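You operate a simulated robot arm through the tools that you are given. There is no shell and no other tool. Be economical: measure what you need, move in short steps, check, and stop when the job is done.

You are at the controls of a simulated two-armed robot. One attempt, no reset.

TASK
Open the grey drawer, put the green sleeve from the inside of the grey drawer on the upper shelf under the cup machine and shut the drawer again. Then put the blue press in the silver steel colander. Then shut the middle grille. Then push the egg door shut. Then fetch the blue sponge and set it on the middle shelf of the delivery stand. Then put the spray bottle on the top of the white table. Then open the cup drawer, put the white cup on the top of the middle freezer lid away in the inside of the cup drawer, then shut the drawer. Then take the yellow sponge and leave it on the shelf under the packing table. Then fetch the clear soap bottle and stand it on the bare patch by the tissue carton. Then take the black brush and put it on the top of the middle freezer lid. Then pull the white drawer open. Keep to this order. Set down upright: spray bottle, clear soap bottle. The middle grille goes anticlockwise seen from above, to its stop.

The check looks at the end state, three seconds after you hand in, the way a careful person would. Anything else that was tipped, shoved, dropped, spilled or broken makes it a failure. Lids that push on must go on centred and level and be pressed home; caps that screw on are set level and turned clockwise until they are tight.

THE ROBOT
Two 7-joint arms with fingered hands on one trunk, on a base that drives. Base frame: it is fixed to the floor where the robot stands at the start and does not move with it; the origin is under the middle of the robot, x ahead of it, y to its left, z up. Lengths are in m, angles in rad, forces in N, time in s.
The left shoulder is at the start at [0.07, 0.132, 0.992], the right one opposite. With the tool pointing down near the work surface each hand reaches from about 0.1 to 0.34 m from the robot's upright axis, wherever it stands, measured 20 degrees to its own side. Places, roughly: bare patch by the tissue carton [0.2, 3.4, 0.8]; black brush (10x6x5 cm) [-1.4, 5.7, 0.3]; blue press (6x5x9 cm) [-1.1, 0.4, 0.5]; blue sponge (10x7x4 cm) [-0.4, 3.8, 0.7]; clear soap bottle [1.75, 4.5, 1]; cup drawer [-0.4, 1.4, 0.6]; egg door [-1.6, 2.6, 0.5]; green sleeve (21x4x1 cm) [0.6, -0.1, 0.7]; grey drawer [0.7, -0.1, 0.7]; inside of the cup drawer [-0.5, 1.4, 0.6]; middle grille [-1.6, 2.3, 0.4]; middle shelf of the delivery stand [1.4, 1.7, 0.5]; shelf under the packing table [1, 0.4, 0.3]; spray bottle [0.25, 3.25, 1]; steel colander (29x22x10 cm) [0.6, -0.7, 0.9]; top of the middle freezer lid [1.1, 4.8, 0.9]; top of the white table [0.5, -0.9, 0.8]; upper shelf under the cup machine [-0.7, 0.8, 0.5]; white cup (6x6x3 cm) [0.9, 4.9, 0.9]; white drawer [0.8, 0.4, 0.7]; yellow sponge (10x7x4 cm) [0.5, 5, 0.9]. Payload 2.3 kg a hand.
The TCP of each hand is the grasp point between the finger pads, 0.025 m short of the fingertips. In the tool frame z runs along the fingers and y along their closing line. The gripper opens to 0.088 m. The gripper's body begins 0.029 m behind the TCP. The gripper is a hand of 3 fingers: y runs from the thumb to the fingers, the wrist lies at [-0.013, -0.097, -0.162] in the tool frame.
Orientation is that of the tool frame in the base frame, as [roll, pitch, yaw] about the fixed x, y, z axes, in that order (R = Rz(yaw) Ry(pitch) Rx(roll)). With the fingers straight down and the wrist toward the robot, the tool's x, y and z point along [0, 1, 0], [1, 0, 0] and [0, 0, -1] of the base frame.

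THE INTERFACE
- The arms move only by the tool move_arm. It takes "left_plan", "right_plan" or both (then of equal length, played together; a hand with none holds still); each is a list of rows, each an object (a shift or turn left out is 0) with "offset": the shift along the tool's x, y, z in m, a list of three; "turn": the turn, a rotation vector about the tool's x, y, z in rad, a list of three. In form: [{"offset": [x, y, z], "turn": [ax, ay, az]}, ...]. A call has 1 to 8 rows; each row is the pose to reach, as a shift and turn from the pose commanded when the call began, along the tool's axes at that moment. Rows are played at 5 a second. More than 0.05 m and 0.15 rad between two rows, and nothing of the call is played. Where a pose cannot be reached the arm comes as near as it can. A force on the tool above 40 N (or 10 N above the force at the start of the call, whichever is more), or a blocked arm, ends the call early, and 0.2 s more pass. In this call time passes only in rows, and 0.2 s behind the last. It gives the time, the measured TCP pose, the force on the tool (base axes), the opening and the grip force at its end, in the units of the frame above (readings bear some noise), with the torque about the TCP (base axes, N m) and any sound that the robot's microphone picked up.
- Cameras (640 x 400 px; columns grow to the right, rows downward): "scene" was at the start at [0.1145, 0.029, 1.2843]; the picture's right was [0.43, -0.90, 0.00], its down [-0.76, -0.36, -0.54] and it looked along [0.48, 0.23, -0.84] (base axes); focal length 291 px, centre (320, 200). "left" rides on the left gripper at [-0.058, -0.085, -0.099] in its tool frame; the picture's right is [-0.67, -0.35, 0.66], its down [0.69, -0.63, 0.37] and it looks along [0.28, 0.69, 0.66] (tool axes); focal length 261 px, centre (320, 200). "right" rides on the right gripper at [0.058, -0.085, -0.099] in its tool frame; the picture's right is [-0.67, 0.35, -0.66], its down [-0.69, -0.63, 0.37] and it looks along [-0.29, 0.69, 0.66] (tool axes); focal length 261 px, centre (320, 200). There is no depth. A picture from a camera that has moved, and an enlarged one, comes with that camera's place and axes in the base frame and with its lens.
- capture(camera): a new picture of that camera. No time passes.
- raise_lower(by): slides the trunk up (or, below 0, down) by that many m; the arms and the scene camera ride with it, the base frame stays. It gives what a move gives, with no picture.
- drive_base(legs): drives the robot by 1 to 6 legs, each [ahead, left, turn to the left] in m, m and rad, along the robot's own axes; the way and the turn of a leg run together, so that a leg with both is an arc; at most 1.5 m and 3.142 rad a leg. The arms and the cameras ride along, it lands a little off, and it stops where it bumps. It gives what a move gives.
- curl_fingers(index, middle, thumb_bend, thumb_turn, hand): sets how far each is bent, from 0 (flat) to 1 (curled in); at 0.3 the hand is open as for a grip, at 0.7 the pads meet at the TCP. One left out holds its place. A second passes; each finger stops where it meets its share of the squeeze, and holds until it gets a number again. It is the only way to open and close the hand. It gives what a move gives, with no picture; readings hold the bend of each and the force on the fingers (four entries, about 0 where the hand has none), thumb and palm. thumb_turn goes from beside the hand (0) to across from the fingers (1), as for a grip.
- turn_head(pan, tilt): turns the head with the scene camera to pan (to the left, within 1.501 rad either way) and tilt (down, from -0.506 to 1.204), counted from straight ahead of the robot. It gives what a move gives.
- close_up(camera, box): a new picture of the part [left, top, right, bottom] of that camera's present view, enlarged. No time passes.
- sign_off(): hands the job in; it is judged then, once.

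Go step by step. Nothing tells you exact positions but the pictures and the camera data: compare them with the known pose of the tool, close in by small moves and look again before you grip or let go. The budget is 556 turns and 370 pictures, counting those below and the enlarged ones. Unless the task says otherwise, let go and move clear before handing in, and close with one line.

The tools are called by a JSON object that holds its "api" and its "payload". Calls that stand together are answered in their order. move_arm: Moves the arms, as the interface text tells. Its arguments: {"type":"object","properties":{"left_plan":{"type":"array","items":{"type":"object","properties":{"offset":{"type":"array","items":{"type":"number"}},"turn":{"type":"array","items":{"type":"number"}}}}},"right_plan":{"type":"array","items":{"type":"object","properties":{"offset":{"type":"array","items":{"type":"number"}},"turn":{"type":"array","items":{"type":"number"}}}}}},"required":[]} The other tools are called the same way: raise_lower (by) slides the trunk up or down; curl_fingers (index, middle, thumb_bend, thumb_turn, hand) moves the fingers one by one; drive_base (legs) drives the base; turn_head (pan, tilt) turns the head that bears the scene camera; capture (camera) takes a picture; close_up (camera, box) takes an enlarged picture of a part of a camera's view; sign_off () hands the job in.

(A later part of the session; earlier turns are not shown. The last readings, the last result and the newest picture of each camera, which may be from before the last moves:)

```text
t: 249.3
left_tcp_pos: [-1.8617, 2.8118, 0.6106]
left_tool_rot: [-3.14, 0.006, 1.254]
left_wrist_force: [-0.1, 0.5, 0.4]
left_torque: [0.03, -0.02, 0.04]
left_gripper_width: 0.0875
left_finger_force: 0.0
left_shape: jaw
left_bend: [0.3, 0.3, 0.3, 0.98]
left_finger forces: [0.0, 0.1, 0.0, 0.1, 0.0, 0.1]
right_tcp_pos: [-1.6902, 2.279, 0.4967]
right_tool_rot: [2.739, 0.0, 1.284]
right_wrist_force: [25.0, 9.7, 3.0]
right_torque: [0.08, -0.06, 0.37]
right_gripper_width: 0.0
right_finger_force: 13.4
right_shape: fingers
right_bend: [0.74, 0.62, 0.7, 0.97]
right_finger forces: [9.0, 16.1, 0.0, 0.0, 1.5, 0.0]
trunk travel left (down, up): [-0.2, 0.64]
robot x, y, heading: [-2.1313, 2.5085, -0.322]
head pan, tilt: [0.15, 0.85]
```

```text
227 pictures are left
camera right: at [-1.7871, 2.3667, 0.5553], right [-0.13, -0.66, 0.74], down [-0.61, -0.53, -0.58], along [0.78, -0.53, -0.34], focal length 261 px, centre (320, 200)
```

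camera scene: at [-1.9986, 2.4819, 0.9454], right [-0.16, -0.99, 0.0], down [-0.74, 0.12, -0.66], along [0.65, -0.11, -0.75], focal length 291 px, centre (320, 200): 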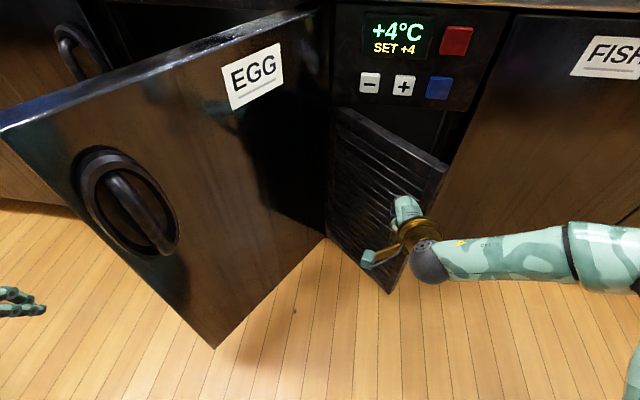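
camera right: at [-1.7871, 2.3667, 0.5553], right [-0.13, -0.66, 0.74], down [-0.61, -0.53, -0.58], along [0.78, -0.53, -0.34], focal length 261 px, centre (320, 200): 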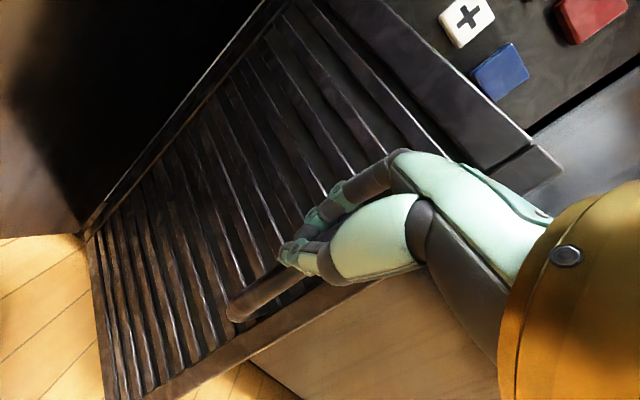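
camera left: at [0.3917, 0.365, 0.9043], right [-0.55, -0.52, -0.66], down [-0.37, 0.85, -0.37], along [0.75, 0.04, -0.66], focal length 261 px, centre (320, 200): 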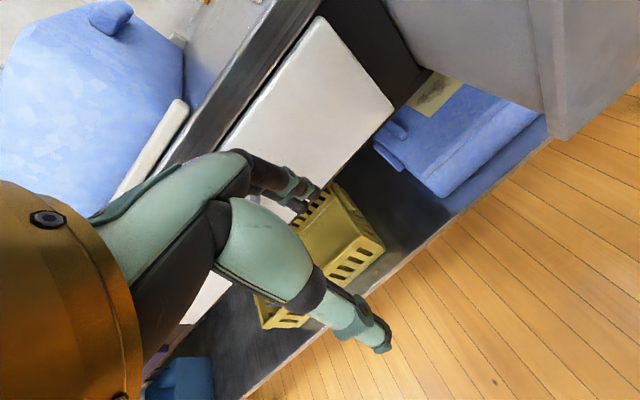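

{"api": "drive_base", "payload": {"legs": [[0.05, -0.04, 0]]}}

{"api": "capture", "payload": {"camera": "scene"}}

{"api": "capture", "payload": {"camera": "right"}}

```text
t: 250.3
left_tcp_pos: [-1.828, 2.7601, 0.6102]
left_tool_rot: [-3.14, 0.007, 1.257]
left_wrist_force: [-0.7, 0.0, -0.5]
left_torque: [-0.03, -0.01, 0.04]
left_gripper_width: 0.0877
left_finger_force: 0.1
left_shape: jaw
left_bend: [0.3, 0.3, 0.3, 0.98]
left_finger forces: [0.0, 0.0, 0.1, 0.0, 0.1, 0.0]
right_tcp_pos: [-1.6549, 2.2269, 0.4982]
right_tool_rot: [2.737, 0.0, 1.287]
right_wrist_force: [17.8, 15.9, -1.2]
right_torque: [-0.15, 0.1, 0.6]
right_gripper_width: 0.0
right_finger_force: 12.2
right_shape: fingers
right_bend: [0.75, 0.73, 0.68, 0.97]
right_finger forces: [0.0, 24.0, 0.0, 0.0, 0.0, 0.0]
trunk travel left (down, up): [-0.2, 0.64]
robot x, y, heading: [-2.0925, 2.4558, -0.316]
head pan, tilt: [0.15, 0.85]
```

```text
226 pictures are left
camera scene: at [-1.9645, 2.4293, 0.9454], right [-0.16, -0.99, 0.0], down [-0.74, 0.12, -0.66], along [0.65, -0.11, -0.75], focal length 291 px, centre (320, 200)
```

scene: 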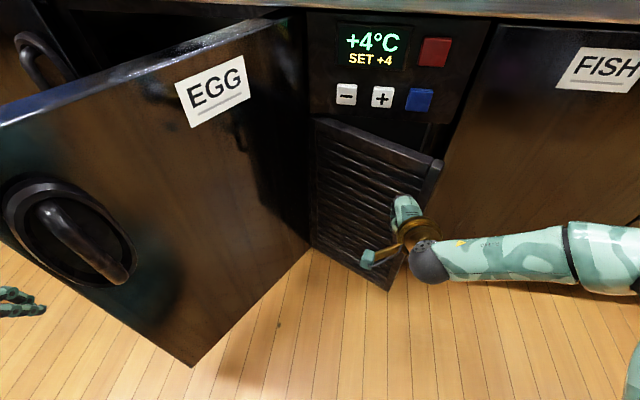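

```text
225 pictures are left
camera right: at [-1.7529, 2.3144, 0.5556], right [-0.13, -0.66, 0.74], down [-0.61, -0.54, -0.58], along [0.78, -0.53, -0.33], focal length 261 px, centre (320, 200)
```

right: 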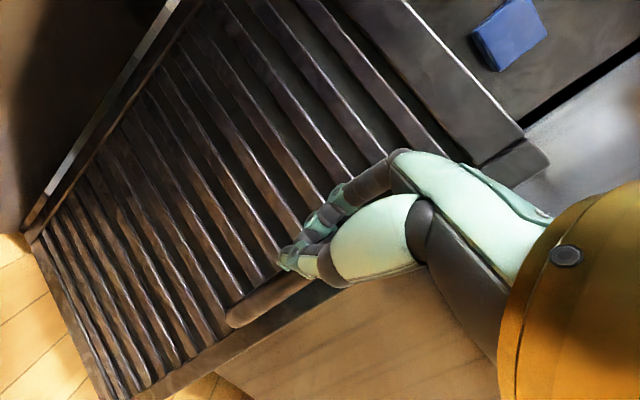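

{"api": "drive_base", "payload": {"legs": [[0.03, 0.01, 0], [0.06, -0.01, 0]]}}

{"api": "capture", "payload": {"camera": "scene"}}

{"api": "capture", "payload": {"camera": "right"}}

```text
t: 251.6
left_tcp_pos: [-1.7779, 2.7563, 0.6117]
left_tool_rot: [-3.134, -0.014, 1.287]
left_wrist_force: [-9.7, 13.2, -0.7]
left_torque: [-0.07, 0.04, 0.6]
left_gripper_width: 0.0861
left_finger_force: 0.1
left_shape: jaw
left_bend: [0.37, 0.35, 0.3, 0.98]
left_finger forces: [6.6, 10.0, 0.1, 0.0, 0.1, 0.0]
right_tcp_pos: [-1.5962, 2.2188, 0.4987]
right_tool_rot: [2.731, -0.002, 1.298]
right_wrist_force: [-0.3, 0.8, -0.3]
right_torque: [0.0, -0.02, -0.03]
right_gripper_width: 0.0
right_finger_force: 0.1
right_shape: fingers
right_bend: [0.75, 0.75, 0.68, 0.97]
right_finger forces: [0.1, 0.0, 0.0, 0.0, 0.0, 0.0]
trunk travel left (down, up): [-0.2, 0.64]
robot x, y, heading: [-2.0335, 2.4444, -0.307]
head pan, tilt: [0.15, 0.85]
stopped in leg 2: the force on the tool passed its limit at 53 N (the readings are from after the stop); the commanded pose is now the measured one
```

```text
224 pictures are left
camera scene: at [-1.9095, 2.4178, 0.946], right [-0.15, -0.99, 0.0], down [-0.74, 0.11, -0.66], along [0.65, -0.1, -0.75], focal length 291 px, centre (320, 200)
```

scene: 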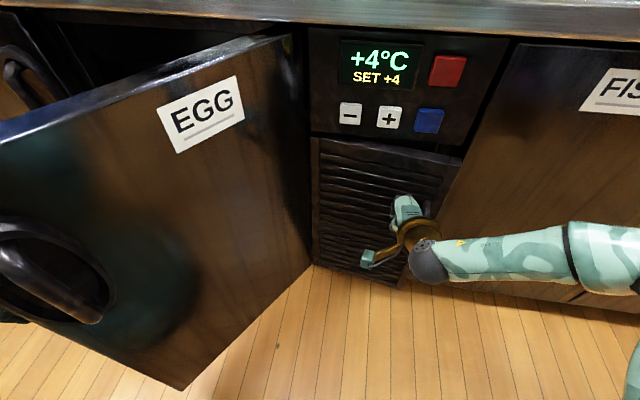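

```text
223 pictures are left
camera right: at [-1.6943, 2.3052, 0.5574], right [-0.12, -0.66, 0.74], down [-0.6, -0.54, -0.59], along [0.79, -0.52, -0.33], focal length 261 px, centre (320, 200)
```

right: 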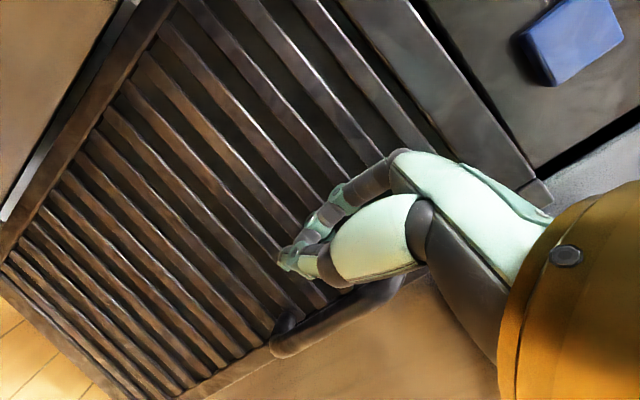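

{"api": "move_arm", "payload": {"left_plan": [{"offset": [0, -0.03, -0.03]}, {"offset": [0, -0.03, -0.07]}, {"offset": [0, -0.03, -0.11]}, {"offset": [0, -0.03, -0.15]}, {"offset": [0, -0.03, -0.19]}, {"offset": [0, -0.03, -0.23]}]}}

{"api": "capture", "payload": {"camera": "left"}}

```text
t: 253.0
left_tcp_pos: [-1.7805, 2.7534, 0.8015]
left_tool_rot: [-3.136, -0.012, 1.285]
left_wrist_force: [-5.2, 8.2, -2.8]
left_torque: [0.19, 0.23, 0.33]
left_gripper_width: 0.0855
left_finger_force: 0.1
left_shape: jaw
left_bend: [0.36, 0.33, 0.3, 0.98]
left_finger forces: [5.5, 4.1, 0.0, 0.1, 0.0, 0.1]
left hand out of reach, approached as far as the arm can: row 5, 6
right_tcp_pos: [-1.596, 2.2179, 0.4977]
right_tool_rot: [2.734, 0.001, 1.297]
right_wrist_force: [-0.4, -0.3, -0.1]
right_torque: [0.0, 0.02, 0.05]
right_gripper_width: 0.0001
right_finger_force: 0.0
right_shape: fingers
right_bend: [0.75, 0.75, 0.68, 0.97]
right_finger forces: [0.1, 0.0, 0.0, 0.1, 0.0, 0.0]
trunk travel left (down, up): [-0.2, 0.64]
robot x, y, heading: [-2.034, 2.441, -0.307]
head pan, tilt: [0.15, 0.85]
```

```text
222 pictures are left
camera left: at [-1.8791, 2.7205, 0.9019], right [-0.52, -0.54, -0.66], down [-0.41, 0.84, -0.35], along [0.75, 0.09, -0.66], focal length 261 px, centre (320, 200)
```

left: 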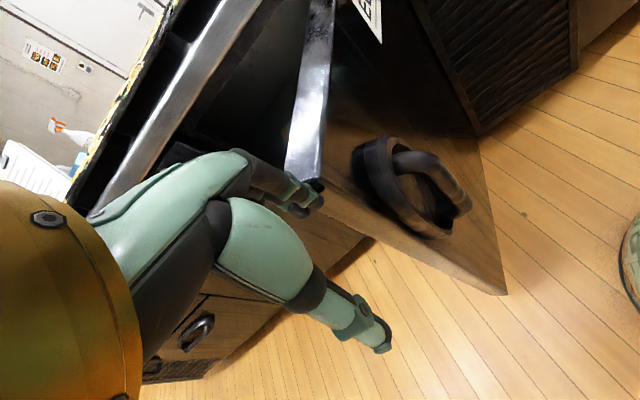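

{"api": "move_arm", "payload": {"left_plan": [{"offset": [0.03, -0.01, 0]}, {"offset": [0.06, -0.03, -0.01]}]}}

{"api": "drive_base", "payload": {"legs": [[0.06, -0.01, 0]]}}

{"api": "capture", "payload": {"camera": "scene"}}

{"api": "capture", "payload": {"camera": "right"}}

```text
t: 253.6
left_tcp_pos: [-1.7747, 2.8036, 0.7871]
left_tool_rot: [-3.136, -0.013, 1.28]
left_wrist_force: [0.1, 0.1, 0.7]
left_torque: [0.0, -0.03, -0.02]
left_gripper_width: 0.0878
left_finger_force: 0.1
left_shape: jaw
left_bend: [0.3, 0.3, 0.3, 0.98]
left_finger forces: [0.0, 0.0, 0.0, 0.0, 0.0, 0.1]
left hand out of reach, approached as far as the arm can: row 1, 2
right_tcp_pos: [-1.5949, 2.2156, 0.4987]
right_tool_rot: [2.734, -0.003, 1.295]
right_wrist_force: [0.7, -0.1, -0.4]
right_torque: [-0.03, -0.01, -0.01]
right_gripper_width: 0.0002
right_finger_force: 0.1
right_shape: fingers
right_bend: [0.75, 0.75, 0.68, 0.97]
right_finger forces: [0.0, 0.0, 0.1, 0.0, 0.0, 0.0]
trunk travel left (down, up): [-0.2, 0.64]
robot x, y, heading: [-2.0313, 2.4396, -0.305]
head pan, tilt: [0.15, 0.85]
```

```text
t: 254.6
left_tcp_pos: [-1.723, 2.7765, 0.7877]
left_tool_rot: [-3.137, -0.014, 1.282]
left_wrist_force: [0.9, -0.6, 0.4]
left_torque: [-0.03, -0.01, 0.04]
left_gripper_width: 0.0878
left_finger_force: 0.1
left_shape: jaw
left_bend: [0.3, 0.3, 0.3, 0.98]
left_finger forces: [0.0, 0.0, 0.0, 0.1, 0.1, 0.0]
right_tcp_pos: [-1.5429, 2.1889, 0.4974]
right_tool_rot: [2.734, -0.003, 1.296]
right_wrist_force: [-15.1, 7.7, -4.9]
right_torque: [-0.05, -0.2, -0.09]
right_gripper_width: 0.0001
right_finger_force: 9.1
right_shape: fingers
right_bend: [0.75, 0.75, 0.68, 0.97]
right_finger forces: [0.1, 17.5, 0.0, 0.1, 0.0, 0.0]
trunk travel left (down, up): [-0.2, 0.64]
robot x, y, heading: [-1.9867, 2.4104, -0.302]
head pan, tilt: [0.15, 0.85]
```

```text
221 pictures are left
camera scene: at [-1.8561, 2.3882, 0.9459], right [-0.16, -0.99, 0.0], down [-0.74, 0.12, -0.66], along [0.65, -0.1, -0.75], focal length 291 px, centre (320, 200)
```

scene: 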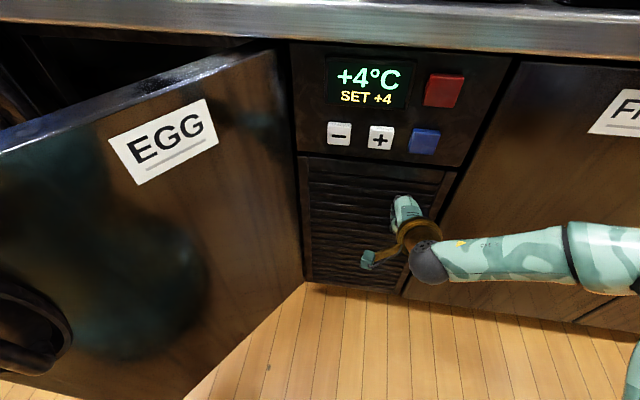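

```text
220 pictures are left
camera right: at [-1.6418, 2.2759, 0.5565], right [-0.12, -0.66, 0.74], down [-0.6, -0.54, -0.59], along [0.79, -0.52, -0.33], focal length 261 px, centre (320, 200)
```

right: 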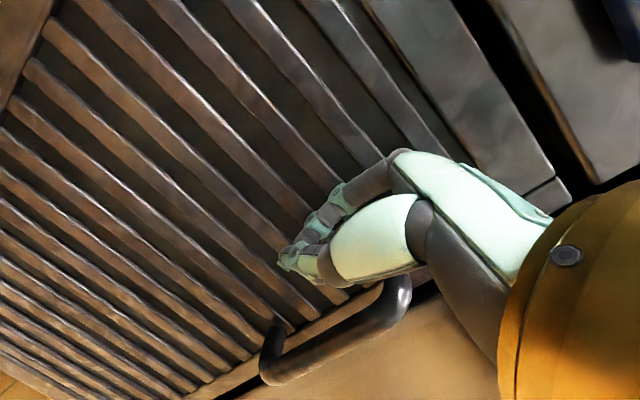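

{"api": "move_arm", "payload": {"right_plan": [{"offset": [0, 0.014, 0.006]}, {"offset": [0, 0.028, 0.012]}]}}

{"api": "drive_base", "payload": {"legs": [[-0.12, 0, 0]]}}

{"api": "capture", "payload": {"camera": "scene"}}

```text
t: 254.9
left_tcp_pos: [-1.7265, 2.7772, 0.788]
left_tool_rot: [3.139, -0.014, 1.276]
left_wrist_force: [-0.3, 0.1, -0.1]
left_torque: [0.0, 0.0, -0.03]
left_gripper_width: 0.0877
left_finger_force: 0.0
left_shape: jaw
left_bend: [0.3, 0.3, 0.3, 0.98]
left_finger forces: [0.0, 0.0, 0.0, 0.0, 0.1, 0.0]
right_tcp_pos: [-1.5425, 2.1891, 0.4982]
right_tool_rot: [2.743, -0.006, 1.303]
right_wrist_force: [-31.1, 10.3, 7.6]
right_torque: [-0.19, -0.68, -0.18]
right_gripper_width: 0.0
right_finger_force: 16.6
right_shape: fingers
right_bend: [0.75, 0.75, 0.68, 0.97]
right_finger forces: [1.8, 31.4, 0.0, 0.0, 0.0, 0.0]
trunk travel left (down, up): [-0.2, 0.64]
robot x, y, heading: [-1.9811, 2.4168, -0.311]
head pan, tilt: [0.15, 0.85]
stopped in row 1 (right hand): the force on the tool passed its limit at 48 N (the readings are from after the stop); the commanded pose is now the measured one
```

```text
t: 256.2
left_tcp_pos: [-1.8351, 2.8121, 0.7887]
left_tool_rot: [-3.134, -0.015, 1.278]
left_wrist_force: [0.6, -0.1, 0.3]
left_torque: [0.0, 0.0, 0.01]
left_gripper_width: 0.0877
left_finger_force: 0.2
left_shape: jaw
left_bend: [0.3, 0.3, 0.3, 0.98]
left_finger forces: [0.0, 0.0, 0.0, 0.0, 0.0, 0.0]
right_tcp_pos: [-1.6494, 2.2236, 0.4965]
right_tool_rot: [2.747, -0.005, 1.3]
right_wrist_force: [-0.8, -0.6, 0.1]
right_torque: [0.0, 0.0, 0.01]
right_gripper_width: 0.0
right_finger_force: 0.1
right_shape: fingers
right_bend: [0.75, 0.75, 0.68, 0.97]
right_finger forces: [0.0, 0.0, 0.0, 0.0, 0.1, 0.1]
trunk travel left (down, up): [-0.2, 0.64]
robot x, y, heading: [-2.0942, 2.4522, -0.302]
head pan, tilt: [0.15, 0.85]
```

```text
219 pictures are left
camera scene: at [-1.9688, 2.4236, 0.9458], right [-0.16, -0.99, 0.0], down [-0.74, 0.12, -0.66], along [0.65, -0.1, -0.75], focal length 291 px, centre (320, 200)
```

scene: 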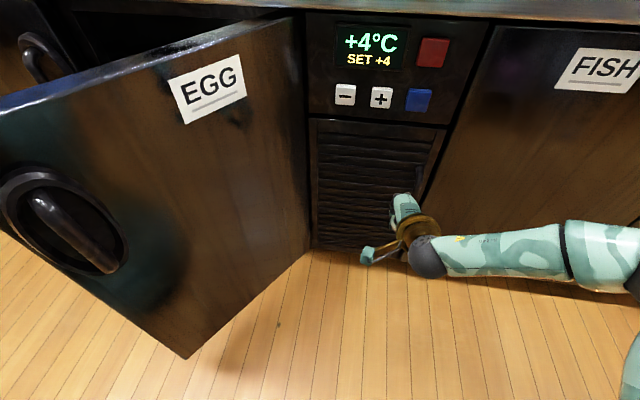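

{"api": "raise_lower", "payload": {"by": 0.16}}

{"api": "drive_base", "payload": {"legs": [[-0.14, 0, 0], [0, 0.36, 0]]}}

{"api": "capture", "payload": {"camera": "scene"}}

{"api": "capture", "payload": {"camera": "right"}}

```text
t: 258.0
left_tcp_pos: [-1.8353, 2.8114, 0.9474]
left_tool_rot: [-3.134, -0.014, 1.28]
left_wrist_force: [0.1, 0.4, -0.6]
left_torque: [0.04, 0.0, -0.01]
left_gripper_width: 0.0878
left_finger_force: 0.1
left_shape: jaw
left_bend: [0.3, 0.3, 0.3, 0.98]
left_finger forces: [0.0, 0.1, 0.0, 0.1, 0.0, 0.0]
right_tcp_pos: [-1.6492, 2.2229, 0.6552]
right_tool_rot: [2.747, -0.005, 1.302]
right_wrist_force: [0.7, 0.2, 0.1]
right_torque: [0.0, -0.02, 0.0]
right_gripper_width: 0.0001
right_finger_force: 0.0
right_shape: fingers
right_bend: [0.75, 0.75, 0.68, 0.97]
right_finger forces: [0.1, 0.1, 0.0, 0.1, 0.1, 0.0]
trunk travel left (down, up): [-0.36, 0.48]
robot x, y, heading: [-2.0909, 2.4528, -0.305]
head pan, tilt: [0.15, 0.85]
```

```text
t: 261.2
left_tcp_pos: [-1.8569, 3.1916, 0.9472]
left_tool_rot: [-3.135, -0.015, 1.272]
left_wrist_force: [0.4, -0.9, -0.3]
left_torque: [-0.02, -0.03, 0.0]
left_gripper_width: 0.0879
left_finger_force: 0.0
left_shape: jaw
left_bend: [0.3, 0.3, 0.3, 0.98]
left_finger forces: [0.1, 0.0, 0.0, 0.0, 0.1, 0.1]
right_tcp_pos: [-1.6758, 2.6026, 0.6546]
right_tool_rot: [2.747, -0.005, 1.293]
right_wrist_force: [-0.3, -0.2, -0.7]
right_torque: [0.01, -0.02, -0.02]
right_gripper_width: 0.0
right_finger_force: 0.0
right_shape: fingers
right_bend: [0.75, 0.75, 0.68, 0.97]
right_finger forces: [0.0, 0.0, 0.0, 0.1, 0.0, 0.0]
trunk travel left (down, up): [-0.36, 0.48]
robot x, y, heading: [-2.1212, 2.8326, -0.316]
head pan, tilt: [0.15, 0.85]
```

```text
218 pictures are left
camera scene: at [-1.993, 2.8048, 1.1058], right [-0.16, -0.99, 0.0], down [-0.74, 0.12, -0.66], along [0.65, -0.11, -0.75], focal length 291 px, centre (320, 200)
```

scene: 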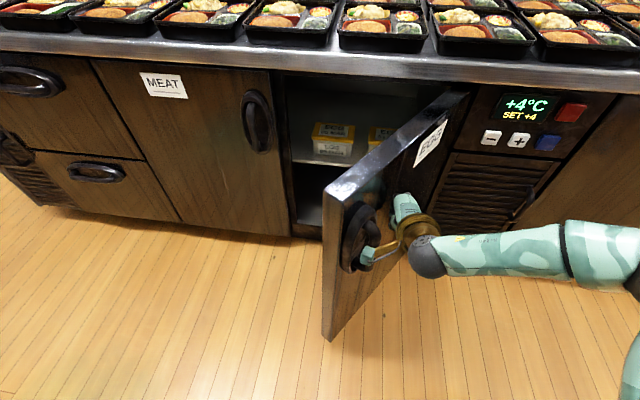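

```text
217 pictures are left
camera right: at [-1.7733, 2.689, 0.715], right [-0.12, -0.67, 0.74], down [-0.61, -0.54, -0.58], along [0.78, -0.52, -0.34], focal length 261 px, centre (320, 200)
```

right: 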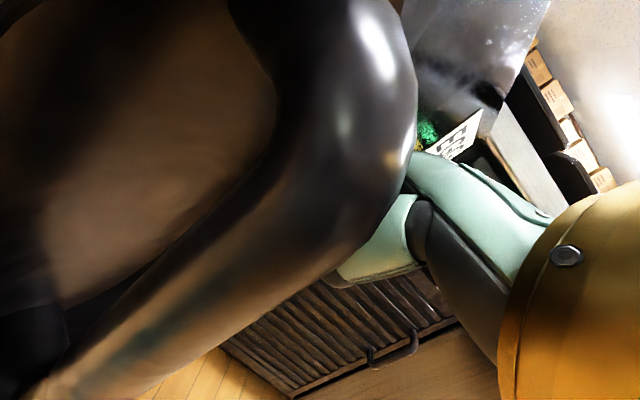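

{"api": "drive_base", "payload": {"legs": [[-0.2, 0, 0], [0, 0.17, 0]]}}

{"api": "capture", "payload": {"camera": "scene"}}

```text
t: 262.5
left_tcp_pos: [-1.9647, 3.2276, 0.9488]
left_tool_rot: [-3.139, -0.016, 1.273]
left_wrist_force: [0.0, -0.2, -0.8]
left_torque: [-0.02, -0.02, 0.02]
left_gripper_width: 0.0878
left_finger_force: 0.0
left_shape: jaw
left_bend: [0.3, 0.3, 0.3, 0.98]
left_finger forces: [0.0, 0.0, 0.0, 0.0, 0.1, 0.1]
right_tcp_pos: [-1.7826, 2.6396, 0.6558]
right_tool_rot: [2.746, -0.003, 1.296]
right_wrist_force: [1.0, -0.2, -0.9]
right_torque: [-0.02, 0.03, 0.03]
right_gripper_width: 0.0
right_finger_force: 0.0
right_shape: fingers
right_bend: [0.75, 0.75, 0.68, 0.97]
right_finger forces: [0.1, 0.1, 0.0, 0.0, 0.0, 0.1]
trunk travel left (down, up): [-0.36, 0.48]
robot x, y, heading: [-2.224, 2.8703, -0.311]
head pan, tilt: [0.15, 0.85]
stopped in leg 1: the robot was blocked; the commanded pose is now the measured one
```

```text
216 pictures are left
camera scene: at [-2.1013, 2.8407, 1.1061], right [-0.16, -0.99, 0.0], down [-0.74, 0.12, -0.66], along [0.65, -0.11, -0.75], focal length 291 px, centre (320, 200)
```

scene: 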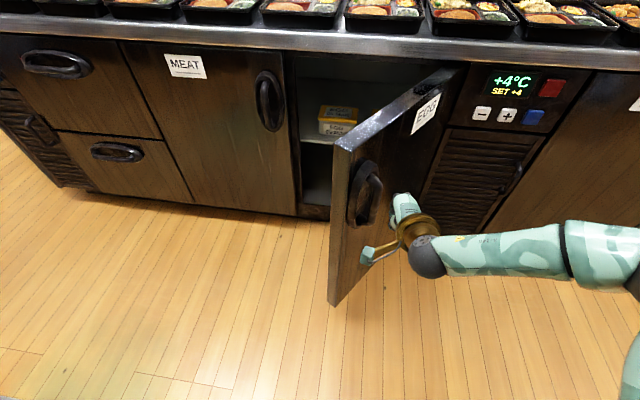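

{"api": "drive_base", "payload": {"legs": [[0.15, 0, 0], [0.1, -0.46, 0], [0, 0, 1.0]]}}

{"api": "turn_head", "payload": {"pan": 0.0, "tilt": 0.8}}

{"api": "capture", "payload": {"camera": "scene"}}

```text
t: 268.8
left_tcp_pos: [-2.2829, 2.7739, 0.9469]
left_tool_rot: [-3.133, -0.015, 2.262]
left_wrist_force: [0.4, 0.6, 0.1]
left_torque: [0.02, -0.05, 0.0]
left_gripper_width: 0.0876
left_finger_force: 0.0
left_shape: jaw
left_bend: [0.3, 0.3, 0.3, 0.98]
left_finger forces: [0.0, 0.0, 0.1, 0.0, 0.0, 0.0]
right_tcp_pos: [-1.6907, 2.6032, 0.6547]
right_tool_rot: [2.746, -0.005, 2.285]
right_wrist_force: [0.0, -0.2, -0.5]
right_torque: [0.02, 0.0, -0.02]
right_gripper_width: 0.0001
right_finger_force: 0.0
right_shape: fingers
right_bend: [0.75, 0.75, 0.68, 0.97]
right_finger forces: [0.1, 0.0, 0.0, 0.0, 0.0, 0.0]
trunk travel left (down, up): [-0.36, 0.48]
robot x, y, heading: [-2.1253, 2.356, 0.674]
head pan, tilt: [0.15, 0.85]
```

```text
t: 269.4
left_tcp_pos: [-2.2835, 2.7738, 0.9485]
left_tool_rot: [-3.134, -0.016, 2.262]
left_wrist_force: [0.5, 0.3, 0.2]
left_torque: [-0.04, -0.03, 0.01]
left_gripper_width: 0.0877
left_finger_force: 0.0
left_shape: jaw
left_bend: [0.3, 0.3, 0.3, 0.98]
left_finger forces: [0.0, 0.0, 0.1, 0.0, 0.0, 0.0]
right_tcp_pos: [-1.691, 2.6034, 0.6547]
right_tool_rot: [2.747, -0.005, 2.285]
right_wrist_force: [-0.1, -1.1, -0.1]
right_torque: [-0.01, 0.03, 0.0]
right_gripper_width: 0.0
right_finger_force: 0.0
right_shape: fingers
right_bend: [0.75, 0.75, 0.68, 0.97]
right_finger forces: [0.1, 0.0, 0.1, 0.1, 0.1, 0.0]
trunk travel left (down, up): [-0.36, 0.48]
robot x, y, heading: [-2.12, 2.3587, 0.678]
head pan, tilt: [0.0, 0.799]
```

```text
215 pictures are left
camera scene: at [-2.0239, 2.439, 1.1098], right [0.63, -0.78, 0.0], down [-0.56, -0.45, -0.7], along [0.54, 0.44, -0.72], focal length 291 px, centre (320, 200)
```

scene: 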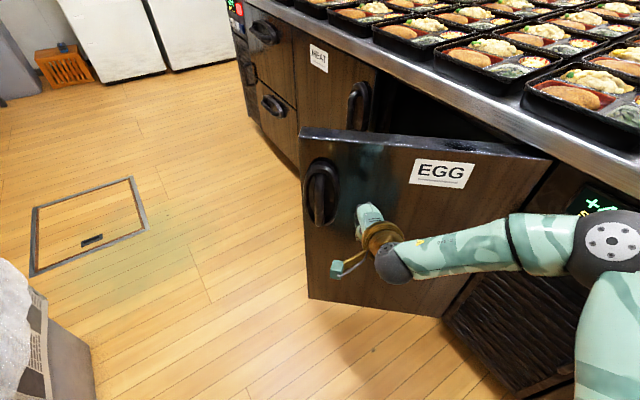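

{"api": "drive_base", "payload": {"legs": [[0.18, 0, 0]]}}

{"api": "capture", "payload": {"camera": "scene"}}

```text
t: 270.9
left_tcp_pos: [-2.15, 2.8812, 0.9471]
left_tool_rot: [-3.134, -0.016, 2.265]
left_wrist_force: [1.4, -0.9, -0.5]
left_torque: [-0.02, 0.03, 0.0]
left_gripper_width: 0.0878
left_finger_force: 0.0
left_shape: jaw
left_bend: [0.3, 0.3, 0.3, 0.98]
left_finger forces: [0.0, 0.0, 0.1, 0.0, 0.1, 0.0]
right_tcp_pos: [-1.5569, 2.7122, 0.6541]
right_tool_rot: [2.746, -0.005, 2.288]
right_wrist_force: [-0.4, 0.8, 0.0]
right_torque: [0.01, -0.01, 0.02]
right_gripper_width: 0.0002
right_finger_force: 0.0
right_shape: fingers
right_bend: [0.75, 0.75, 0.68, 0.97]
right_finger forces: [0.0, 0.0, 0.0, 0.0, 0.0, 0.0]
trunk travel left (down, up): [-0.36, 0.48]
robot x, y, heading: [-1.9901, 2.4681, 0.677]
head pan, tilt: [0.0, 0.799]
```

```text
214 pictures are left
camera scene: at [-1.8901, 2.5472, 1.1097], right [0.63, -0.78, 0.0], down [-0.56, -0.45, -0.7], along [0.54, 0.44, -0.72], focal length 291 px, centre (320, 200)
```

scene: 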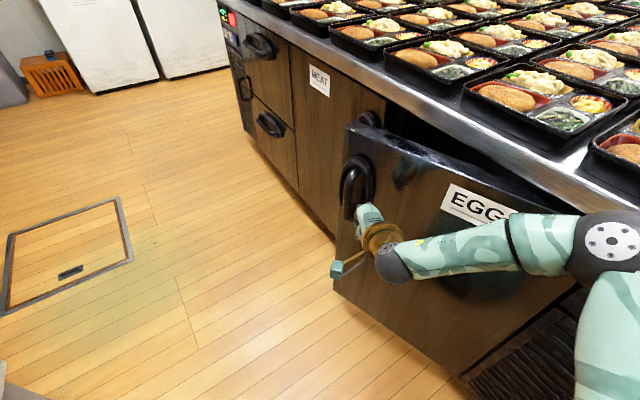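

{"api": "drive_base", "payload": {"legs": [[-0.14, 0, 0], [0, 0, -0.98], [0, 0.56, 0]]}}

{"api": "capture", "payload": {"camera": "scene"}}

```text
t: 277.6
left_tcp_pos: [-1.6957, 3.2927, 0.9471]
left_tool_rot: [-3.135, -0.017, 1.303]
left_wrist_force: [-0.2, -0.6, -0.2]
left_torque: [-0.02, 0.04, 0.03]
left_gripper_width: 0.0878
left_finger_force: 0.0
left_shape: jaw
left_bend: [0.3, 0.3, 0.3, 0.98]
left_finger forces: [0.0, 0.0, 0.0, 0.1, 0.0, 0.0]
right_tcp_pos: [-1.4947, 2.7087, 0.6552]
right_tool_rot: [2.748, -0.006, 1.326]
right_wrist_force: [-0.4, 0.5, 0.0]
right_torque: [-0.01, 0.0, 0.02]
right_gripper_width: 0.0003
right_finger_force: 0.0
right_shape: fingers
right_bend: [0.75, 0.75, 0.68, 0.97]
right_finger forces: [0.1, 0.0, 0.0, 0.1, 0.0, 0.1]
trunk travel left (down, up): [-0.36, 0.48]
robot x, y, heading: [-1.9473, 2.9275, -0.288]
head pan, tilt: [0.0, 0.799]
```

```text
213 pictures are left
camera scene: at [-1.8194, 2.8895, 1.1098], right [-0.28, -0.96, 0.0], down [-0.69, 0.2, -0.7], along [0.67, -0.2, -0.72], focal length 291 px, centre (320, 200)
```

scene: 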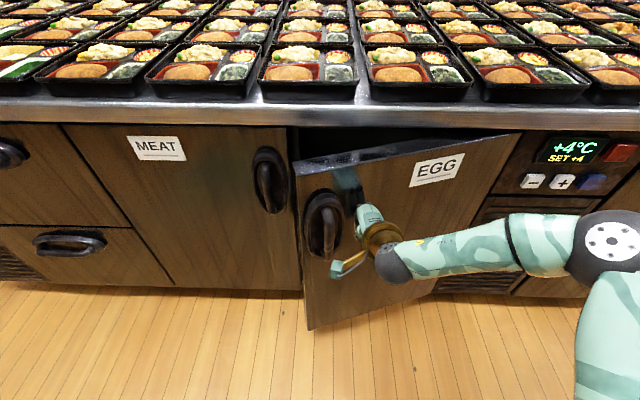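

Now straight ahead to push the egg door home.

{"api": "drive_base", "payload": {"legs": [[0.1, 0, 0]]}}

{"api": "capture", "payload": {"camera": "scene"}}

```text
t: 278.7
left_tcp_pos: [-1.5989, 3.2641, 0.947]
left_tool_rot: [-3.134, -0.016, 1.296]
left_wrist_force: [-0.2, 1.3, -0.3]
left_torque: [0.01, 0.01, -0.01]
left_gripper_width: 0.0876
left_finger_force: 0.2
left_shape: jaw
left_bend: [0.3, 0.3, 0.3, 0.98]
left_finger forces: [0.0, 0.0, 0.0, 0.0, 0.0, 0.0]
right_tcp_pos: [-1.4018, 2.6801, 0.6549]
right_tool_rot: [2.747, -0.005, 1.321]
right_wrist_force: [-0.4, -0.7, -0.2]
right_torque: [0.03, 0.02, 0.0]
right_gripper_width: 0.0
right_finger_force: 0.1
right_shape: fingers
right_bend: [0.75, 0.75, 0.68, 0.97]
right_finger forces: [0.0, 0.1, 0.0, 0.0, 0.0, 0.0]
trunk travel left (down, up): [-0.36, 0.48]
robot x, y, heading: [-1.8527, 2.9014, -0.285]
head pan, tilt: [0.0, 0.799]
```

```text
212 pictures are left
camera scene: at [-1.7252, 2.8612, 1.1097], right [-0.28, -0.96, 0.0], down [-0.69, 0.2, -0.7], along [0.67, -0.2, -0.72], focal length 291 px, centre (320, 200)
```

scene: 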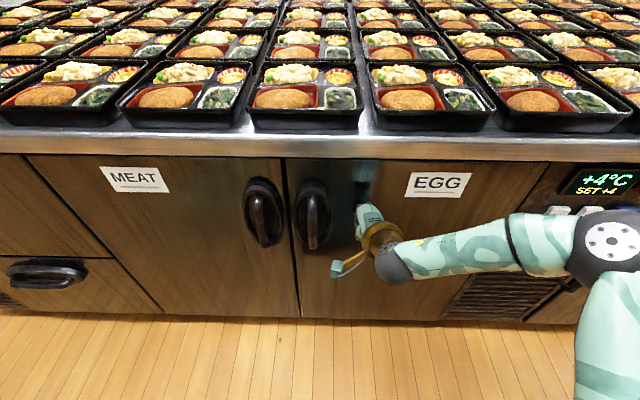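

{"api": "drive_base", "payload": {"legs": [[0.03, 0, 0]]}}

{"api": "move_arm", "payload": {"right_plan": [{"offset": [0, 0.014, 0.006]}, {"offset": [0, 0.028, 0.012]}]}}

{"api": "capture", "payload": {"camera": "scene"}}

```text
t: 279.6
left_tcp_pos: [-1.5847, 3.2587, 0.9484]
left_tool_rot: [3.138, -0.017, 1.295]
left_wrist_force: [0.0, -0.1, -1.1]
left_torque: [0.03, -0.04, -0.02]
left_gripper_width: 0.0876
left_finger_force: 0.0
left_shape: jaw
left_bend: [0.3, 0.3, 0.3, 0.98]
left_finger forces: [0.0, 0.0, 0.0, 0.0, 0.0, 0.0]
right_tcp_pos: [-1.39, 2.6764, 0.6559]
right_tool_rot: [2.75, -0.006, 1.326]
right_wrist_force: [-27.9, 7.4, 6.9]
right_torque: [-0.29, -0.56, -0.34]
right_gripper_width: 0.0
right_finger_force: 14.2
right_shape: fingers
right_bend: [0.75, 0.75, 0.68, 0.97]
right_finger forces: [0.0, 28.3, 0.0, 0.1, 0.0, 0.1]
trunk travel left (down, up): [-0.36, 0.48]
robot x, y, heading: [-1.8306, 2.8946, -0.291]
head pan, tilt: [0.0, 0.799]
stopped in leg 1: the force on the tool passed its limit at 58 N (the readings are from after the stop); the commanded pose is now the measured one
```

```text
t: 279.9
left_tcp_pos: [-1.5848, 3.2592, 0.9495]
left_tool_rot: [3.137, -0.016, 1.29]
left_wrist_force: [-1.0, 0.0, 0.3]
left_torque: [0.02, -0.01, 0.0]
left_gripper_width: 0.0876
left_finger_force: 0.0
left_shape: jaw
left_bend: [0.3, 0.3, 0.3, 0.98]
left_finger forces: [0.0, 0.1, 0.0, 0.0, 0.0, 0.0]
right_tcp_pos: [-1.3899, 2.6776, 0.6568]
right_tool_rot: [2.756, -0.008, 1.332]
right_wrist_force: [-30.9, 7.0, 11.2]
right_torque: [-0.27, -0.7, -0.31]
right_gripper_width: 0.0
right_finger_force: 15.5
right_shape: fingers
right_bend: [0.75, 0.75, 0.68, 0.97]
right_finger forces: [0.0, 31.9, 0.0, 0.0, 0.0, 0.1]
trunk travel left (down, up): [-0.36, 0.48]
robot x, y, heading: [-1.8342, 2.8964, -0.293]
head pan, tilt: [0.0, 0.799]
stopped in row 1 (right hand): the force on the tool passed its limit at 46 N (the readings are from after the stop); the commanded pose is now the measured one
```

```text
211 pictures are left
camera scene: at [-1.7156, 2.8571, 1.1112], right [-0.29, -0.96, 0.0], down [-0.68, 0.21, -0.7], along [0.67, -0.2, -0.71], focal length 291 px, centre (320, 200)
```

scene: 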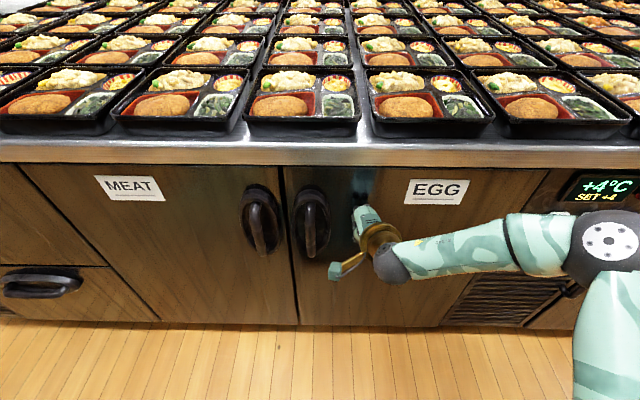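

{"api": "drive_base", "payload": {"legs": [[-0.2, 0, 0]]}}

{"api": "raise_lower", "payload": {"by": 0.3}}

{"api": "drive_base", "payload": {"legs": [[0, 0, 1.2]]}}

{"api": "turn_head", "payload": {"pan": -0.3, "tilt": 0.35}}

{"api": "capture", "payload": {"camera": "scene"}}

```text
t: 281.5
left_tcp_pos: [-1.7721, 3.3164, 0.9488]
left_tool_rot: [-3.137, -0.017, 1.295]
left_wrist_force: [0.9, 0.0, -0.2]
left_torque: [0.02, 0.01, 0.0]
left_gripper_width: 0.0877
left_finger_force: 0.1
left_shape: jaw
left_bend: [0.3, 0.3, 0.3, 0.98]
left_finger forces: [0.0, 0.0, 0.1, 0.1, 0.0, 0.0]
right_tcp_pos: [-1.5759, 2.735, 0.6531]
right_tool_rot: [2.763, -0.009, 1.33]
right_wrist_force: [0.7, -0.6, 0.3]
right_torque: [-0.03, -0.01, 0.0]
right_gripper_width: 0.0
right_finger_force: 0.1
right_shape: fingers
right_bend: [0.75, 0.75, 0.68, 0.97]
right_finger forces: [0.1, 0.1, 0.1, 0.1, 0.0, 0.1]
trunk travel left (down, up): [-0.36, 0.48]
robot x, y, heading: [-2.0269, 2.9495, -0.288]
head pan, tilt: [0.0, 0.799]
```

```text
t: 284.5
left_tcp_pos: [-1.7716, 3.3146, 1.2471]
left_tool_rot: [-3.137, -0.018, 1.297]
left_wrist_force: [-0.1, -0.2, -0.3]
left_torque: [-0.01, -0.02, 0.05]
left_gripper_width: 0.0877
left_finger_force: 0.1
left_shape: jaw
left_bend: [0.3, 0.3, 0.3, 0.98]
left_finger forces: [0.0, 0.0, 0.1, 0.0, 0.1, 0.1]
right_tcp_pos: [-1.5758, 2.7353, 0.9513]
right_tool_rot: [2.763, -0.007, 1.331]
right_wrist_force: [-0.3, -0.4, -0.3]
right_torque: [-0.01, -0.05, 0.01]
right_gripper_width: 0.0
right_finger_force: 0.0
right_shape: fingers
right_bend: [0.75, 0.75, 0.68, 0.97]
right_finger forces: [0.1, 0.1, 0.0, 0.0, 0.0, 0.0]
trunk travel left (down, up): [-0.66, 0.18]
robot x, y, heading: [-2.0223, 2.9456, -0.286]
head pan, tilt: [0.0, 0.799]
```

```text
t: 287.9
left_tcp_pos: [-2.2825, 3.3135, 1.2472]
left_tool_rot: [-3.136, -0.018, 2.518]
left_wrist_force: [0.0, 0.0, 0.2]
left_torque: [0.0, 0.01, 0.02]
left_gripper_width: 0.0881
left_finger_force: 0.0
left_shape: jaw
left_bend: [0.3, 0.3, 0.3, 0.98]
left_finger forces: [0.0, 0.0, 0.1, 0.0, 0.0, 0.0]
right_tcp_pos: [-1.6687, 3.3003, 0.9511]
right_tool_rot: [2.763, -0.008, 2.555]
right_wrist_force: [-0.4, 0.7, 0.0]
right_torque: [-0.01, -0.01, 0.03]
right_gripper_width: 0.0002
right_finger_force: 0.0
right_shape: fingers
right_bend: [0.75, 0.75, 0.68, 0.97]
right_finger forces: [0.1, 0.0, 0.0, 0.1, 0.1, 0.0]
trunk travel left (down, up): [-0.66, 0.18]
robot x, y, heading: [-2.0291, 2.9452, 0.937]
head pan, tilt: [0.0, 0.799]
```

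```text
t: 288.8
left_tcp_pos: [-2.2812, 3.3141, 1.2481]
left_tool_rot: [-3.136, -0.018, 2.518]
left_wrist_force: [-0.1, 0.0, 0.5]
left_torque: [-0.02, 0.01, 0.01]
left_gripper_width: 0.0878
left_finger_force: 0.1
left_shape: jaw
left_bend: [0.3, 0.3, 0.3, 0.98]
left_finger forces: [0.1, 0.0, 0.1, 0.0, 0.0, 0.0]
right_tcp_pos: [-1.6687, 3.3, 0.9511]
right_tool_rot: [2.761, -0.008, 2.555]
right_wrist_force: [-0.1, 0.2, 0.6]
right_torque: [-0.04, 0.01, 0.0]
right_gripper_width: 0.0002
right_finger_force: 0.0
right_shape: fingers
right_bend: [0.75, 0.75, 0.68, 0.97]
right_finger forces: [0.0, 0.0, 0.0, 0.2, 0.0, 0.1]
trunk travel left (down, up): [-0.66, 0.18]
robot x, y, heading: [-2.0219, 2.951, 0.933]
head pan, tilt: [-0.3, 0.351]
```

```text
210 pictures are left
camera scene: at [-1.9189, 3.0457, 1.4494], right [0.59, -0.81, 0.0], down [-0.28, -0.2, -0.94], along [0.76, 0.56, -0.34], focal length 291 px, centre (320, 200)
```

scene: 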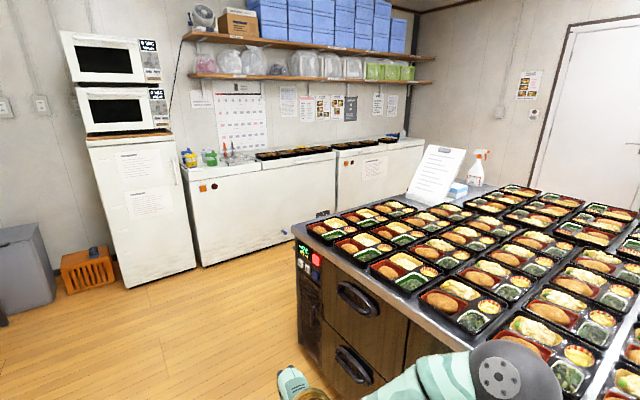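

{"api": "drive_base", "payload": {"legs": [[0, 0, 0.32], [1.0, 0, 0], [0.8, 0, 0], [0, 0, -1.57]]}}

{"api": "turn_head", "payload": {"pan": -0.4, "tilt": 0.45}}

{"api": "capture", "payload": {"camera": "scene"}}

```text
t: 302.6
left_tcp_pos: [-1.2192, 4.9863, 1.2481]
left_tool_rot: [-3.137, -0.017, 1.258]
left_wrist_force: [-0.1, 0.0, -0.4]
left_torque: [-0.02, 0.02, -0.01]
left_gripper_width: 0.0876
left_finger_force: 0.0
left_shape: jaw
left_bend: [0.3, 0.3, 0.3, 0.98]
left_finger forces: [0.1, 0.1, 0.0, 0.1, 0.1, 0.0]
right_tcp_pos: [-1.0456, 4.3974, 0.9528]
right_tool_rot: [2.762, -0.008, 1.293]
right_wrist_force: [-0.9, -0.3, -0.8]
right_torque: [-0.01, -0.04, 0.01]
right_gripper_width: 0.0
right_finger_force: 0.1
right_shape: fingers
right_bend: [0.75, 0.75, 0.68, 0.97]
right_finger forces: [0.1, 0.0, 0.0, 0.0, 0.0, 0.1]
trunk travel left (down, up): [-0.66, 0.18]
robot x, y, heading: [-1.4865, 4.6329, -0.328]
head pan, tilt: [-0.3, 0.351]
```

```text
t: 303.3
left_tcp_pos: [-1.2185, 4.985, 1.2485]
left_tool_rot: [-3.137, -0.017, 1.256]
left_wrist_force: [1.0, 0.1, 0.0]
left_torque: [-0.01, -0.01, 0.0]
left_gripper_width: 0.0876
left_finger_force: 0.1
left_shape: jaw
left_bend: [0.3, 0.3, 0.3, 0.98]
left_finger forces: [0.0, 0.1, 0.0, 0.1, 0.1, 0.0]
right_tcp_pos: [-1.0465, 4.398, 0.9515]
right_tool_rot: [2.762, -0.008, 1.292]
right_wrist_force: [0.3, 0.3, 0.1]
right_torque: [0.0, 0.02, 0.01]
right_gripper_width: 0.0002
right_finger_force: 0.0
right_shape: fingers
right_bend: [0.75, 0.75, 0.68, 0.97]
right_finger forces: [0.0, 0.0, 0.0, 0.1, 0.0, 0.1]
trunk travel left (down, up): [-0.66, 0.18]
robot x, y, heading: [-1.4901, 4.6291, -0.325]
head pan, tilt: [-0.4, 0.45]
```

```text
209 pictures are left
camera scene: at [-1.369, 4.553, 1.4403], right [-0.67, -0.75, 0.0], down [-0.32, 0.29, -0.9], along [0.67, -0.6, -0.43], focal length 291 px, centre (320, 200)
```

scene: 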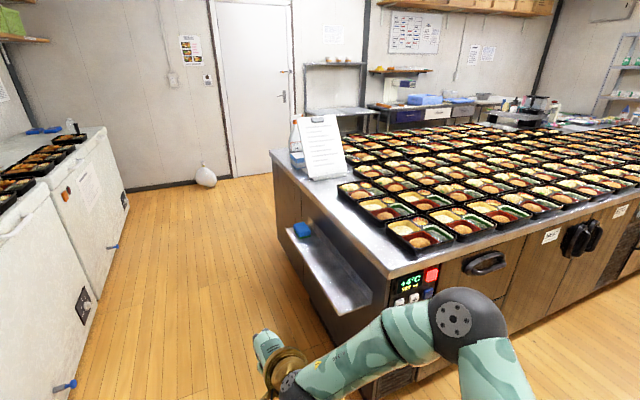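

{"api": "drive_base", "payload": {"legs": [[1.24, 0.07, 0], [0, 0, -1.56]]}}

{"api": "turn_head", "payload": {"pan": 0.0, "tilt": 0.85}}

{"api": "capture", "payload": {"camera": "scene"}}

{"api": "capture", "payload": {"camera": "right"}}

```text
t: 313.4
left_tcp_pos: [0.0706, 4.0125, 1.2479]
left_tool_rot: [-3.136, -0.017, -0.32]
left_wrist_force: [0.2, -0.5, 0.5]
left_torque: [0.01, 0.03, 0.02]
left_gripper_width: 0.0878
left_finger_force: 0.1
left_shape: jaw
left_bend: [0.3, 0.3, 0.3, 0.98]
left_finger forces: [0.0, 0.0, 0.1, 0.0, 0.1, 0.0]
right_tcp_pos: [-0.517, 3.8419, 0.9522]
right_tool_rot: [2.762, -0.008, -0.283]
right_wrist_force: [0.1, 0.2, 0.5]
right_torque: [-0.01, -0.02, -0.03]
right_gripper_width: 0.0003
right_finger_force: 0.0
right_shape: fingers
right_bend: [0.75, 0.75, 0.68, 0.97]
right_finger forces: [0.0, 0.1, 0.1, 0.0, 0.0, 0.1]
trunk travel left (down, up): [-0.66, 0.18]
robot x, y, heading: [-0.2842, 4.2843, -1.898]
head pan, tilt: [-0.4, 0.45]
```

```text
t: 314.3
left_tcp_pos: [0.0712, 4.0125, 1.2478]
left_tool_rot: [-3.136, -0.016, -0.321]
left_wrist_force: [0.9, 0.1, 0.8]
left_torque: [0.01, 0.0, 0.01]
left_gripper_width: 0.0875
left_finger_force: 0.1
left_shape: jaw
left_bend: [0.3, 0.3, 0.3, 0.98]
left_finger forces: [0.0, 0.0, 0.0, 0.0, 0.0, 0.0]
right_tcp_pos: [-0.517, 3.842, 0.9523]
right_tool_rot: [2.763, -0.007, -0.284]
right_wrist_force: [0.5, 0.2, 0.3]
right_torque: [0.04, 0.01, -0.04]
right_gripper_width: 0.0001
right_finger_force: 0.1
right_shape: fingers
right_bend: [0.75, 0.75, 0.68, 0.97]
right_finger forces: [0.0, 0.0, 0.1, 0.0, 0.1, 0.0]
trunk travel left (down, up): [-0.66, 0.18]
robot x, y, heading: [-0.2817, 4.2818, -1.903]
head pan, tilt: [0.0, 0.85]
```

```text
208 pictures are left
camera scene: at [-0.3224, 4.1597, 1.4058], right [-0.94, 0.33, 0.0], down [0.25, 0.71, -0.66], along [-0.22, -0.62, -0.75], focal length 291 px, centre (320, 200)
```

scene: 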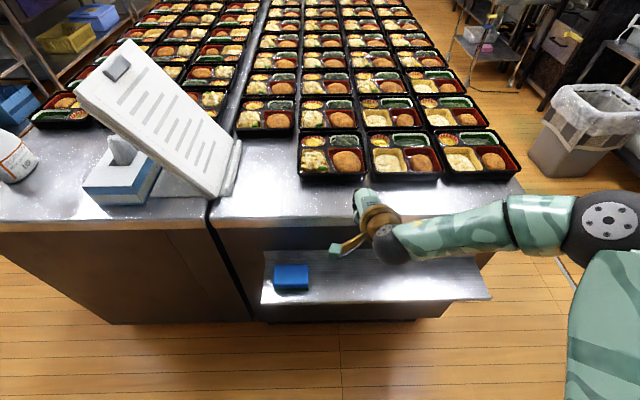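

```text
207 pictures are left
camera right: at [-0.4316, 3.9367, 1.014], right [-0.67, 0.11, 0.73], down [-0.53, 0.62, -0.58], along [-0.52, -0.78, -0.36], focal length 261 px, centre (320, 200)
```

right: 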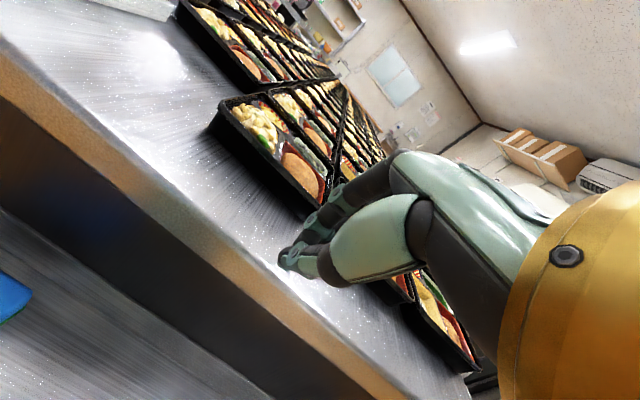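

{"api": "move_arm", "payload": {"right_plan": [{"offset": [0, -0.035, -0.014], "turn": [0.13, 0, 0]}, {"offset": [0, -0.07, -0.028], "turn": [0.26, 0, 0]}, {"offset": [0, -0.102, -0.041], "turn": [0.38, 0, 0]}]}}

{"api": "drive_base", "payload": {"legs": [[0.08, 0.15, 0.018]]}}

{"api": "curl_fingers", "payload": {"hand": "right", "index": 0.25, "middle": 0.25, "thumb_bend": 0.25}}

{"api": "capture", "payload": {"camera": "scene"}}

{"api": "capture", "payload": {"camera": "right"}}

```text
t: 315.1
left_tcp_pos: [0.072, 4.0126, 1.2473]
left_tool_rot: [-3.137, -0.018, -0.319]
left_wrist_force: [0.4, -0.6, -0.7]
left_torque: [0.03, 0.01, 0.04]
left_gripper_width: 0.0878
left_finger_force: 0.1
left_shape: jaw
left_bend: [0.3, 0.3, 0.3, 0.98]
left_finger forces: [0.1, 0.1, 0.0, 0.0, 0.0, 0.1]
right_tcp_pos: [-0.4846, 3.9478, 0.9515]
right_tool_rot: [-3.137, -0.01, -0.283]
right_wrist_force: [0.0, 0.0, 0.1]
right_torque: [-0.02, 0.01, -0.01]
right_gripper_width: 0.0
right_finger_force: 0.1
right_shape: fingers
right_bend: [0.75, 0.75, 0.68, 0.97]
right_finger forces: [0.0, 0.0, 0.0, 0.0, 0.0, 0.0]
trunk travel left (down, up): [-0.66, 0.18]
robot x, y, heading: [-0.2846, 4.2828, -1.906]
head pan, tilt: [0.0, 0.85]
```

```text
t: 316.5
left_tcp_pos: [0.1886, 3.8978, 1.249]
left_tool_rot: [-3.136, -0.018, -0.304]
left_wrist_force: [-0.4, -0.2, 0.2]
left_torque: [0.0, 0.03, 0.03]
left_gripper_width: 0.0875
left_finger_force: 0.1
left_shape: jaw
left_bend: [0.3, 0.3, 0.3, 0.98]
left_finger forces: [0.0, 0.0, 0.1, 0.0, 0.1, 0.0]
right_tcp_pos: [-0.3667, 3.8234, 0.9507]
right_tool_rot: [-3.141, -0.011, -0.266]
right_wrist_force: [-0.8, 0.2, 0.3]
right_torque: [-0.01, 0.02, -0.03]
right_gripper_width: 0.0
right_finger_force: 0.1
right_shape: fingers
right_bend: [0.75, 0.75, 0.68, 0.97]
right_finger forces: [0.1, 0.0, 0.0, 0.1, 0.1, 0.0]
trunk travel left (down, up): [-0.66, 0.18]
robot x, y, heading: [-0.1703, 4.1604, -1.886]
head pan, tilt: [0.0, 0.85]
```

```text
t: 317.5
left_tcp_pos: [0.1888, 3.8975, 1.2475]
left_tool_rot: [-3.137, -0.018, -0.304]
left_wrist_force: [0.9, 0.3, -0.8]
left_torque: [-0.03, 0.02, -0.03]
left_gripper_width: 0.0875
left_finger_force: 0.1
left_shape: jaw
left_bend: [0.3, 0.3, 0.3, 0.98]
left_finger forces: [0.0, 0.0, 0.0, 0.0, 0.0, 0.0]
right_tcp_pos: [-0.3661, 3.8238, 0.9498]
right_tool_rot: [3.142, -0.008, -0.266]
right_wrist_force: [-0.3, 0.7, -0.4]
right_torque: [0.0, -0.01, 0.02]
right_gripper_width: 0.0939
right_finger_force: 0.1
right_shape: fingers
right_bend: [0.25, 0.25, 0.25, 0.97]
right_finger forces: [0.0, 0.0, 0.0, 0.0, 0.0, 0.0]
trunk travel left (down, up): [-0.66, 0.18]
robot x, y, heading: [-0.17, 4.1559, -1.886]
head pan, tilt: [0.0, 0.85]
```

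```text
206 pictures are left
camera scene: at [-0.2064, 4.0369, 1.4058], right [-0.95, 0.31, 0.0], down [0.23, 0.71, -0.66], along [-0.21, -0.63, -0.75], focal length 291 px, centre (320, 200)
```

scene: 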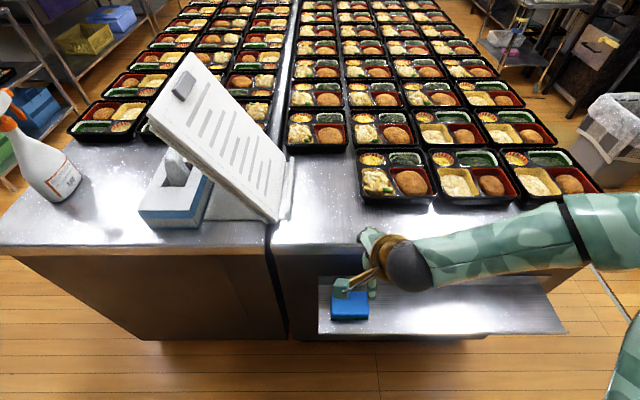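

```text
205 pictures are left
camera right: at [-0.2902, 3.8889, 1.0511], right [-0.74, -0.16, 0.65], down [-0.49, 0.79, -0.37], along [-0.45, -0.6, -0.66], focal length 261 px, centre (320, 200)
```

right: 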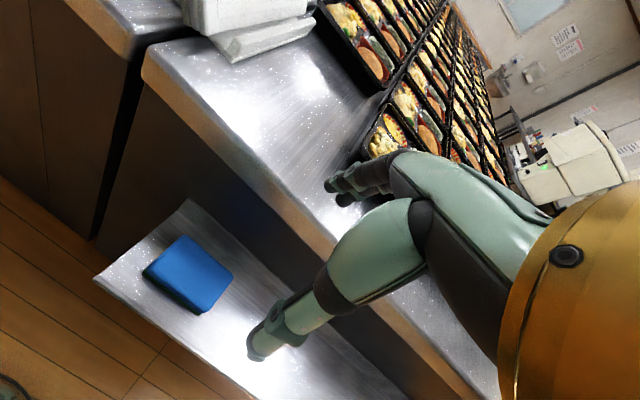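

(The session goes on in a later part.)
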